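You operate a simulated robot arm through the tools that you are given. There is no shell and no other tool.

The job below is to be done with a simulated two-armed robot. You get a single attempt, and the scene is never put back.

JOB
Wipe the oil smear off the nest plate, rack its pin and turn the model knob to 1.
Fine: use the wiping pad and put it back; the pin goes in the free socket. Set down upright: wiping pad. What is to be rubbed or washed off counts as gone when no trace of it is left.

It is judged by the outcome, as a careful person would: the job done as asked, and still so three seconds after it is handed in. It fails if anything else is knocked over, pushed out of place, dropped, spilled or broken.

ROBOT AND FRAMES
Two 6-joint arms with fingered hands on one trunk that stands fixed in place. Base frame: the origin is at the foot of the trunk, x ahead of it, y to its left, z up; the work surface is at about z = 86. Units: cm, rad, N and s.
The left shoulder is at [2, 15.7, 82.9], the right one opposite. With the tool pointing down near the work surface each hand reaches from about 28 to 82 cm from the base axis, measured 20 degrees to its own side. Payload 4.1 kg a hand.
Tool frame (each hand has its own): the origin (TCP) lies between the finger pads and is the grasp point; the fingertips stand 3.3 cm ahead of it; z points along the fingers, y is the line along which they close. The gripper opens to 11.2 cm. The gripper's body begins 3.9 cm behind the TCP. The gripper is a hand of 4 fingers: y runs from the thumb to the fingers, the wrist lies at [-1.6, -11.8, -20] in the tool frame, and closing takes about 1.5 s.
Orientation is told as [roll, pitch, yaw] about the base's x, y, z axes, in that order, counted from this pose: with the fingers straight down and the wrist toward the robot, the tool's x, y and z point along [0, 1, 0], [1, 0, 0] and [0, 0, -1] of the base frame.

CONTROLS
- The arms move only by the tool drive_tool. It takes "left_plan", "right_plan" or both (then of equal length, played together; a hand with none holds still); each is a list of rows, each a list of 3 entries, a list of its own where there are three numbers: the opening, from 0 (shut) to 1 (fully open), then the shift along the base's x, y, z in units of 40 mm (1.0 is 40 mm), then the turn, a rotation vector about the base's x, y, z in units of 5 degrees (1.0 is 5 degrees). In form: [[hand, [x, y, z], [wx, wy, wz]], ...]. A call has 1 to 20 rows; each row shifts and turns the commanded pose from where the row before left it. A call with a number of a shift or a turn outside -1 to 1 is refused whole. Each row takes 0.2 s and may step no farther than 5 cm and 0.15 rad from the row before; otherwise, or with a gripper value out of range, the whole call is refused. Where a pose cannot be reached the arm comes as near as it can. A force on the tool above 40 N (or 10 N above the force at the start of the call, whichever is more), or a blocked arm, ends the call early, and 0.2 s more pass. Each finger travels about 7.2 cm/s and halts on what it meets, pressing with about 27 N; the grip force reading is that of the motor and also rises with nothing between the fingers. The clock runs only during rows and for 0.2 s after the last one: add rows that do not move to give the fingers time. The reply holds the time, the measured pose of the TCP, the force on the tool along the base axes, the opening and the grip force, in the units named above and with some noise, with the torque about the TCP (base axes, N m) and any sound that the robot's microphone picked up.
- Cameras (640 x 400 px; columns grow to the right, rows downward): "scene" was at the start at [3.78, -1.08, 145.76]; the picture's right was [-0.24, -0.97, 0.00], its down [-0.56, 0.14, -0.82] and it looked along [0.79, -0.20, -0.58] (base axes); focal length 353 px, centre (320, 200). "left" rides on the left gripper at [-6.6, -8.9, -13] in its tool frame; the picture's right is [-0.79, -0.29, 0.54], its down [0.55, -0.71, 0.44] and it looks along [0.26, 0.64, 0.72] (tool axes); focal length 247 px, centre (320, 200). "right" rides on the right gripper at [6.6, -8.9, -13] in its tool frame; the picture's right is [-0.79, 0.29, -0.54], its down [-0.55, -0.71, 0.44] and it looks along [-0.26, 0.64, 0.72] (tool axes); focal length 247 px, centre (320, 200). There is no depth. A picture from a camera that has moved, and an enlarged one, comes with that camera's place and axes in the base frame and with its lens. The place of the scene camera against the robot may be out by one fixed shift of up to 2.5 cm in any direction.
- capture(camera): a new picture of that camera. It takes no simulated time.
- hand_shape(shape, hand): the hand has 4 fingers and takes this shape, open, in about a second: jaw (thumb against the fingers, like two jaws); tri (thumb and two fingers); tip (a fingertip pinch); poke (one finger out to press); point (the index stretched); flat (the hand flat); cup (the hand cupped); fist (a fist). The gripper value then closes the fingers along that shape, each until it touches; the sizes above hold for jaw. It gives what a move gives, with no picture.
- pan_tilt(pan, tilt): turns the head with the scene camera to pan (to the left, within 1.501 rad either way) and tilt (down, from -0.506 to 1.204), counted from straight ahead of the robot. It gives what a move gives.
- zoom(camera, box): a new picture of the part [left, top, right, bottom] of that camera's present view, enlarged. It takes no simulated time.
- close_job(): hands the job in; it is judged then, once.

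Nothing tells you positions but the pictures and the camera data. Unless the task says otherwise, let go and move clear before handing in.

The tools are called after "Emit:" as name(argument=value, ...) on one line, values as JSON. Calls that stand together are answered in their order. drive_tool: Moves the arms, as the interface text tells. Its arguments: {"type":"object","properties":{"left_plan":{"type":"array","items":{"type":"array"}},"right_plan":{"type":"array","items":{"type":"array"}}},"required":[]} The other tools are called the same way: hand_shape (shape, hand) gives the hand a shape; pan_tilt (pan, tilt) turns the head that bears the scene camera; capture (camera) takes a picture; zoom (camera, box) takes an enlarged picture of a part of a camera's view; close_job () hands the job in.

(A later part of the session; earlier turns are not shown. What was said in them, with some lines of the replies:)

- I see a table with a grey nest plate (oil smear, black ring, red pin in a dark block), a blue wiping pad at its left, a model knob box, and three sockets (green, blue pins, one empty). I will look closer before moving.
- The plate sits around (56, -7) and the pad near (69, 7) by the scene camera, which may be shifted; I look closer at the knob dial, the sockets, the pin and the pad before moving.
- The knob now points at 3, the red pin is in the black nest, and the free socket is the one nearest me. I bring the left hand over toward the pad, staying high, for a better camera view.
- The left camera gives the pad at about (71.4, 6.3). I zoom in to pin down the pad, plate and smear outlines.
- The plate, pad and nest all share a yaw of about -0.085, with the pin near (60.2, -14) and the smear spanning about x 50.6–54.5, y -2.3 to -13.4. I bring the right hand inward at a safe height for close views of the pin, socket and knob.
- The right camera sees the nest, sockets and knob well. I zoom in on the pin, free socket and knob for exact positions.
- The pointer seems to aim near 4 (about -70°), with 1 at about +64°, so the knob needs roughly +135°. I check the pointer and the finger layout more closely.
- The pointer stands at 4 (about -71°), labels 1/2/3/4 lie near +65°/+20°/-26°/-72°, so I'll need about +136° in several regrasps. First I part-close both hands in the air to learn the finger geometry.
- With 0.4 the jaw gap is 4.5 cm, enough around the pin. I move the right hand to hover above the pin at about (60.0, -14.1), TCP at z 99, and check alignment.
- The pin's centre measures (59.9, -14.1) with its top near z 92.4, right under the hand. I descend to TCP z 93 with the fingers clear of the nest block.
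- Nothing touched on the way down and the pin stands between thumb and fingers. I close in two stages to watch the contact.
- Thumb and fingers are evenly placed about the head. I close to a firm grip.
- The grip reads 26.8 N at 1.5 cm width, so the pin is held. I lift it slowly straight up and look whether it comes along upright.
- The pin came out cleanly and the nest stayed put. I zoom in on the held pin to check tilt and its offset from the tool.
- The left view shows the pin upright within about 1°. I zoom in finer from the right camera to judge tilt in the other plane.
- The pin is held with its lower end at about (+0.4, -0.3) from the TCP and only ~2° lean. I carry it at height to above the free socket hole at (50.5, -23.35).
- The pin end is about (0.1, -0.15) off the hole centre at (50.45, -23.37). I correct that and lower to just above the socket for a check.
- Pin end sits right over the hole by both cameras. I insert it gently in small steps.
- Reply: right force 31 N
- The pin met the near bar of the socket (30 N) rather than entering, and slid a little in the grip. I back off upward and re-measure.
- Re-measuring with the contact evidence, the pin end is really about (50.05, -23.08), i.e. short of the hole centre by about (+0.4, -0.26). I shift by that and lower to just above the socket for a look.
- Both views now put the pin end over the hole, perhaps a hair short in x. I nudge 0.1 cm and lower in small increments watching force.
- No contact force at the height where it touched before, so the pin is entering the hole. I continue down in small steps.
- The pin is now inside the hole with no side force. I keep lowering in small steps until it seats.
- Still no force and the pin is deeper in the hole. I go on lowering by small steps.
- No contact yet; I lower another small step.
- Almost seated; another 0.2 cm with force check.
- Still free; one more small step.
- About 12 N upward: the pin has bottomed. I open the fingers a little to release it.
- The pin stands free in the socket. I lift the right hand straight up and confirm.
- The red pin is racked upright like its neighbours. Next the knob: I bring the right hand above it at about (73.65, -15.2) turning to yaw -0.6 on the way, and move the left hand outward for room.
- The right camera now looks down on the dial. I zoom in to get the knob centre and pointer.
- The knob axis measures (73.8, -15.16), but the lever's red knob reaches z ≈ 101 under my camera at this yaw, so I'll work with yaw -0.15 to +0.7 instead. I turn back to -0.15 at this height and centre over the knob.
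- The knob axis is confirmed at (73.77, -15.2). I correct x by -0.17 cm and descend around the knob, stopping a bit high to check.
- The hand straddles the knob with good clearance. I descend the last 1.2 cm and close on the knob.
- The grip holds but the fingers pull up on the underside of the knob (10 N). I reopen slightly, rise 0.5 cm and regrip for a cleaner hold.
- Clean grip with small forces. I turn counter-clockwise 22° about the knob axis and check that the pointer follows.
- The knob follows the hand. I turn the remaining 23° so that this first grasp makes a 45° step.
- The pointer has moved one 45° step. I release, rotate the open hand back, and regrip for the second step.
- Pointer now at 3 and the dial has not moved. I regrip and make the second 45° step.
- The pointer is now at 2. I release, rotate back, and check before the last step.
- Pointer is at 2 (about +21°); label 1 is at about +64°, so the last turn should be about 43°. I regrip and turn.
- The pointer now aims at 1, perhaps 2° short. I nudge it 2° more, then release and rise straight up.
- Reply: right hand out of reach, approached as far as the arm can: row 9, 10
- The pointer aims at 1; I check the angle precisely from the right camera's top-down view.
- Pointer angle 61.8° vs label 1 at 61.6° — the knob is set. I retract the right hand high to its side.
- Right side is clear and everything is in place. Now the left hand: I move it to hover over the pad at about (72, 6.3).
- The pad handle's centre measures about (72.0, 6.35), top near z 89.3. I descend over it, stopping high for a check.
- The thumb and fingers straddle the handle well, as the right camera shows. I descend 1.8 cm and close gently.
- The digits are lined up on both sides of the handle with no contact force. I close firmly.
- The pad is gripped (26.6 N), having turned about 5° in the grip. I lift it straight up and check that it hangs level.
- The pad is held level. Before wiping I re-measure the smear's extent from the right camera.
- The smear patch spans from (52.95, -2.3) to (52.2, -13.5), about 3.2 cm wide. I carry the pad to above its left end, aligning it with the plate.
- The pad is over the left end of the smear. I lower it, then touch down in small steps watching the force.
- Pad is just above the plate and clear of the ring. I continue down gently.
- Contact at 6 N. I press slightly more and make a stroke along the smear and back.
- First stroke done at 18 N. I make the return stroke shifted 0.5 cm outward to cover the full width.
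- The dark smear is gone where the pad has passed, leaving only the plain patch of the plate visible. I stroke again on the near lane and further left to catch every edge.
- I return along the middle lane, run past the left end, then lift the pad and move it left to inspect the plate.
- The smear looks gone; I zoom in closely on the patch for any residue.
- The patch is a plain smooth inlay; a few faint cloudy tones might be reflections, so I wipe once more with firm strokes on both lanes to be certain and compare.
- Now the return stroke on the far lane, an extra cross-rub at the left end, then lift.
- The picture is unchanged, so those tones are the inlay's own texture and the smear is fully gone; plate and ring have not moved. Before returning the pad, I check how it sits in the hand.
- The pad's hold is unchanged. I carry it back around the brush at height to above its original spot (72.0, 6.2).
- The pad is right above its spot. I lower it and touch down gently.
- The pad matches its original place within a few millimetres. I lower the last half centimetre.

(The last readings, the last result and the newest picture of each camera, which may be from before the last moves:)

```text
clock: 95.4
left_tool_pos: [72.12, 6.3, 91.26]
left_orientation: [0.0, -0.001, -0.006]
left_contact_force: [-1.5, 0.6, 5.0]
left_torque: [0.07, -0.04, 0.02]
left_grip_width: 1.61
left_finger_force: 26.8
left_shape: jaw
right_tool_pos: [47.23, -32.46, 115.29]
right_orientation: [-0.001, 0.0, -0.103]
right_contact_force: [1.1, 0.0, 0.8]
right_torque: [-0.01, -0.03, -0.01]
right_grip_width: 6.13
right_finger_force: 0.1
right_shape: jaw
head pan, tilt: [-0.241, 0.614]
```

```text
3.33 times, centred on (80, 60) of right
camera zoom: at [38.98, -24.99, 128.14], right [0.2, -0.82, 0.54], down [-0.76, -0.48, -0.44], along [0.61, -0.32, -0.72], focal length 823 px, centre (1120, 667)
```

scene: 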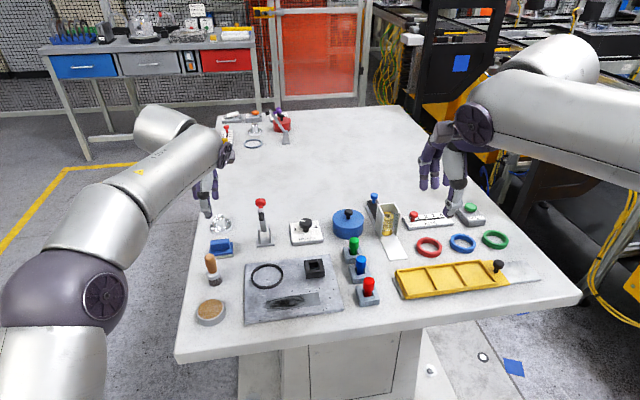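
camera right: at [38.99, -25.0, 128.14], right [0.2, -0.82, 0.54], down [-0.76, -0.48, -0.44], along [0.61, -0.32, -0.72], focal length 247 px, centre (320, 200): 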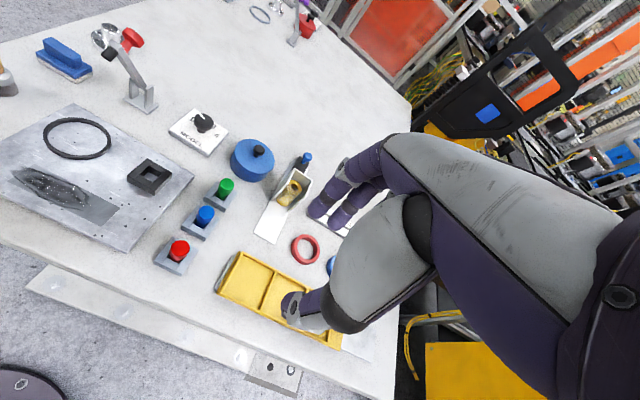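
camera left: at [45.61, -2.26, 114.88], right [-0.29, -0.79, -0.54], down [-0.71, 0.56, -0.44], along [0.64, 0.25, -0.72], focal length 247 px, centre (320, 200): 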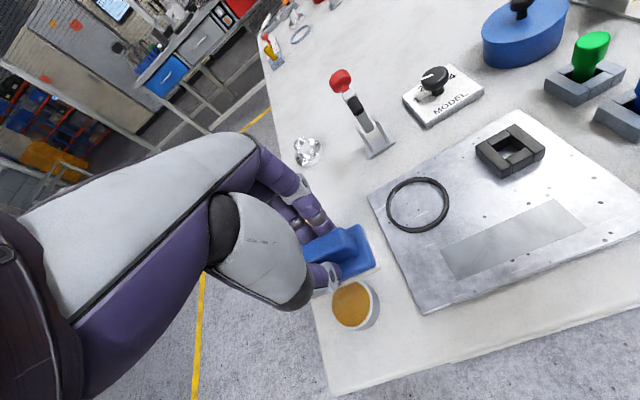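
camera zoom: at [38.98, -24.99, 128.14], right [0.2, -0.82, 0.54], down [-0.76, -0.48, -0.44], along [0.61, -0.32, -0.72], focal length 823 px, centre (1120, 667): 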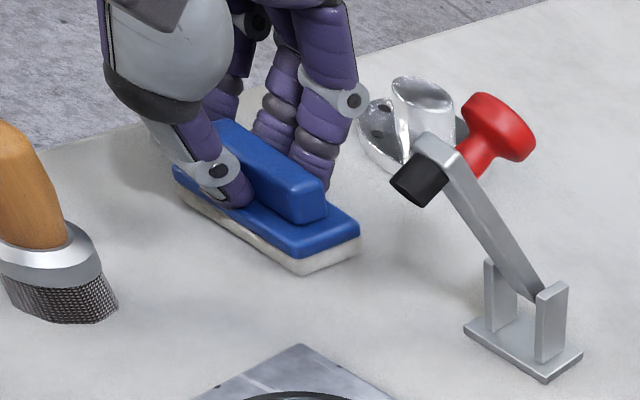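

Pad rests on the table (5 N). I open the fingers and lift straight up.

Emit:
drive_tool(left_plan=[[0.12, [0, 0, 0], [0, 0, 0]], [0.22, [0, 0, 0], [0, 0, 0]], [0.35, [0, 0, 0], [0, 0, 0]], [0.45, [0, 0, 0], [0, 0, 0]], [0.45, [0, 0, 0], [0, 0, 0]], [0.45, [0, 0, 0], [0, 0, 0]]])

Emit:
zoom(camera="right", box=[0, 0, 160, 120])

Emit:
zoom(camera="left", box=[260, 180, 440, 340])

```text
clock: 96.8
left_tool_pos: [71.97, 6.2, 91.23]
left_orientation: [0.001, 0.001, -0.008]
left_contact_force: [0.0, -0.4, -0.3]
left_torque: [-0.01, -0.01, 0.01]
left_grip_width: 4.97
left_finger_force: 0.1
left_shape: jaw
right_tool_pos: [47.28, -32.4, 115.2]
right_orientation: [0.0, 0.0, -0.103]
right_contact_force: [-0.4, -0.3, -0.6]
right_torque: [-0.01, -0.03, -0.01]
right_grip_width: 6.13
right_finger_force: 0.2
right_shape: jaw
head pan, tilt: [-0.241, 0.614]
```

```text
3.33 times, centred on (80, 60) of right
camera zoom: at [39.0, -24.99, 128.14], right [0.2, -0.82, 0.54], down [-0.76, -0.48, -0.44], along [0.61, -0.32, -0.72], focal length 823 px, centre (1120, 667)
```

zoom: 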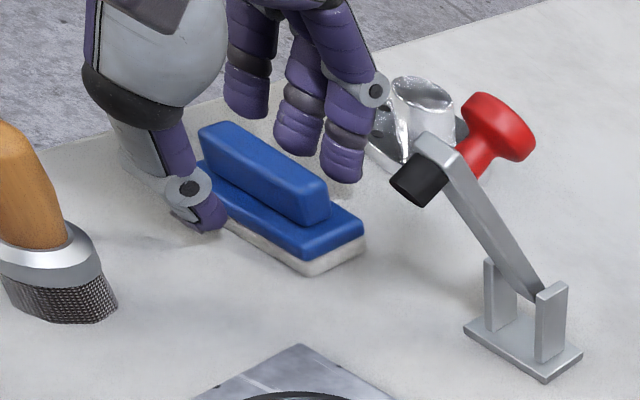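

```text
2.50 times, centred on (350, 260) of left
camera zoom: at [63.08, -0.11, 104.31], right [-0.29, -0.79, -0.54], down [-0.71, 0.56, -0.44], along [0.64, 0.25, -0.72], focal length 617 px, centre (245, 50)
```

zoom: 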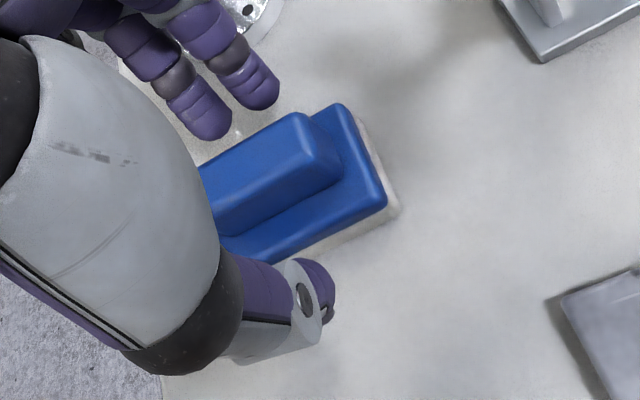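

The pad stands flat where it was before. I lift the hand clear and retract it to the left.

Emit:
drive_tool(left_plan=[[0.45, [0, 0, 0.4], [0, 0, 0]], [0.45, [0, 0, 0.8], [0, 0, 0]], [0.45, [0, 0, 0.9], [0, 0, 0]], [0.45, [-0.1, 0, 0.9], [0, 0, 0]], [0.45, [-0.7, 0.3, 0.4], [0, 0, 0]], [0.45, [-0.8, 0.4, 0.3], [0, 0, 0]], [0.45, [-0.8, 0.4, 0.2], [0, 0, 0]], [0.45, [-0.8, 0.4, 0.2], [0, 0, 0]], [0.45, [-0.8, 0.4, 0.2], [0, 0, 0]], [0.45, [-0.8, 0.4, 0.2], [0, 0, 0]], [0.45, [0, 0, 0], [0, 0, 0]], [0.45, [0, 0, 0], [0, 0, 0]]])

Emit:
capture(camera="scene")

Emit:
zoom(camera="scene", box=[180, 180, 400, 340])

Emit:
capture(camera="left")

Emit:
zoom(camera="right", box=[0, 0, 340, 280])

```text
clock: 99.4
left_tool_pos: [52.78, 15.43, 109.12]
left_orientation: [0.0, 0.001, -0.008]
left_contact_force: [0.4, 0.3, 0.4]
left_torque: [-0.01, -0.04, -0.02]
left_grip_width: 5.0
left_finger_force: 0.0
left_shape: jaw
right_tool_pos: [47.36, -32.51, 115.29]
right_orientation: [0.001, 0.0, -0.103]
right_contact_force: [1.1, 0.3, -0.1]
right_torque: [-0.04, 0.0, -0.02]
right_grip_width: 6.12
right_finger_force: 0.1
right_shape: jaw
head pan, tilt: [-0.241, 0.614]
```

```text
taken
```

scene: 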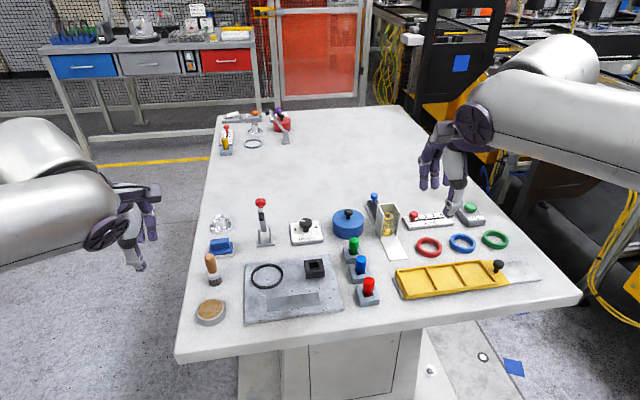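

```text
2.50 times, centred on (290, 260) of scene
camera zoom: at [3.78, -1.08, 145.76], right [-0.24, -0.97, 0.0], down [-0.56, 0.14, -0.82], along [0.79, -0.2, -0.58], focal length 883 px, centre (395, 50)
```

zoom: 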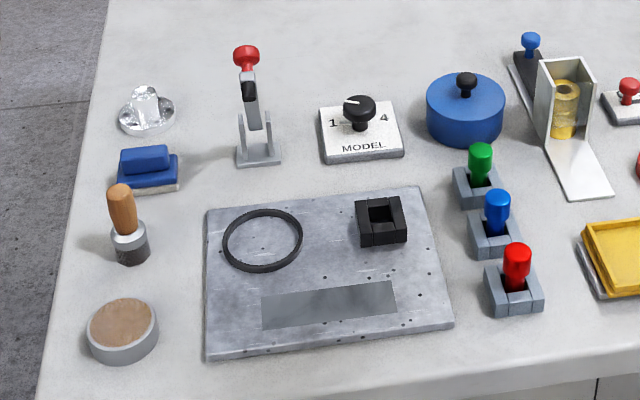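

```text
taken
camera left: at [43.82, 9.08, 122.26], right [-0.29, -0.79, -0.54], down [-0.71, 0.56, -0.44], along [0.64, 0.25, -0.72], focal length 247 px, centre (320, 200)
```

left: 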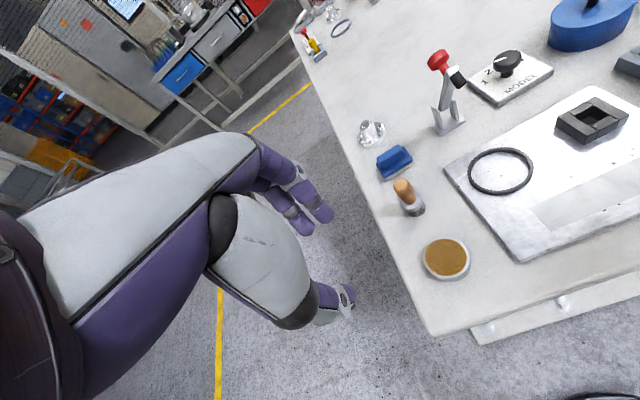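

```text
1.43 times, centred on (170, 140) of right
camera zoom: at [39.0, -24.99, 128.14], right [0.2, -0.82, 0.54], down [-0.76, -0.48, -0.44], along [0.61, -0.32, -0.72], focal length 353 px, centre (534, 286)
```

zoom: 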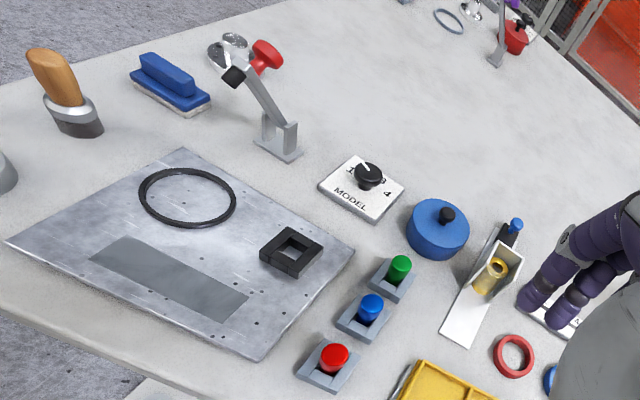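

Everything checks out: the red pin is seated in the formerly free socket, the smear is gone, the pad is back flat in its place, and the pointer is on 1. Nothing else has moved and both hands are clear. One last close look at knob and pad, then I hand in.

Emit:
zoom(camera="scene", box=[280, 208, 332, 250])

Emit:
zoom(camera="scene", box=[195, 225, 255, 295])

Emit:
zoom(camera="scene", box=[335, 230, 390, 310])

```text
9.52 times, centred on (306, 229) of scene
camera zoom: at [3.78, -1.08, 145.76], right [-0.24, -0.97, 0.0], down [-0.56, 0.14, -0.82], along [0.79, -0.2, -0.58], focal length 3365 px, centre (453, -76)
```

zoom: 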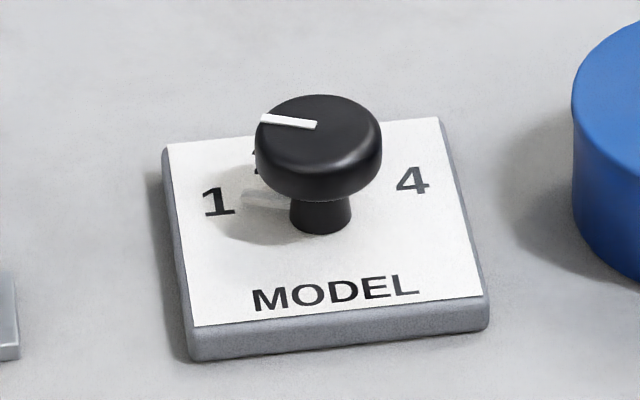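

```text
5.71 times, centred on (225, 260) of scene
camera zoom: at [3.78, -1.08, 145.76], right [-0.24, -0.97, 0.0], down [-0.56, 0.14, -0.82], along [0.79, -0.2, -0.58], focal length 2019 px, centre (863, -143)
```

zoom: 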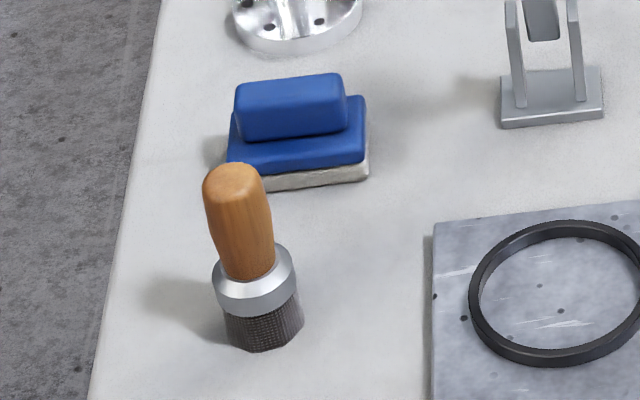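

```text
5.00 times, centred on (362, 270) of scene
camera zoom: at [3.78, -1.08, 145.76], right [-0.24, -0.97, 0.0], down [-0.56, 0.14, -0.82], along [0.79, -0.2, -0.58], focal length 1766 px, centre (108, -150)
```

zoom: 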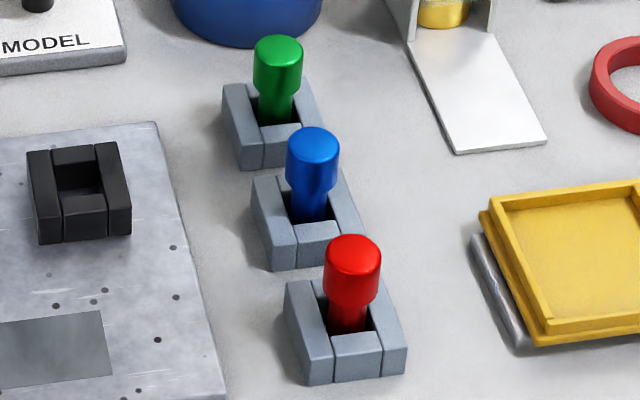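

All goals are met: the knob is on 1, the pad is back upright in place, the red pin is seated in the free socket, and the plate is clean. I hand the job in.

Emit:
close_job()

```text
The job is handed in.
```

The job is handed in, and the last camera views show all three parts done.

- **Smear:** No trace of the oil shows. A plain grey rectangle remains where it was. A second pass with the pad didn't change it, so I take it to be part of the plate.
- **Wiping pad:** It is back upright, within about 2 mm of where it started.
- **Pin:** The red pin stands upright in the socket that was free. On my first try it landed on the socket's edge with about 30 N. I backed off, realigned it and seated it cleanly, and the socket didn't move.
- **Model knob:** It stood at 4 and now points at 1, within about 3 degrees. I turned it in three steps.

Nothing else on the table appears moved or knocked over. Both hands are empty and clear.
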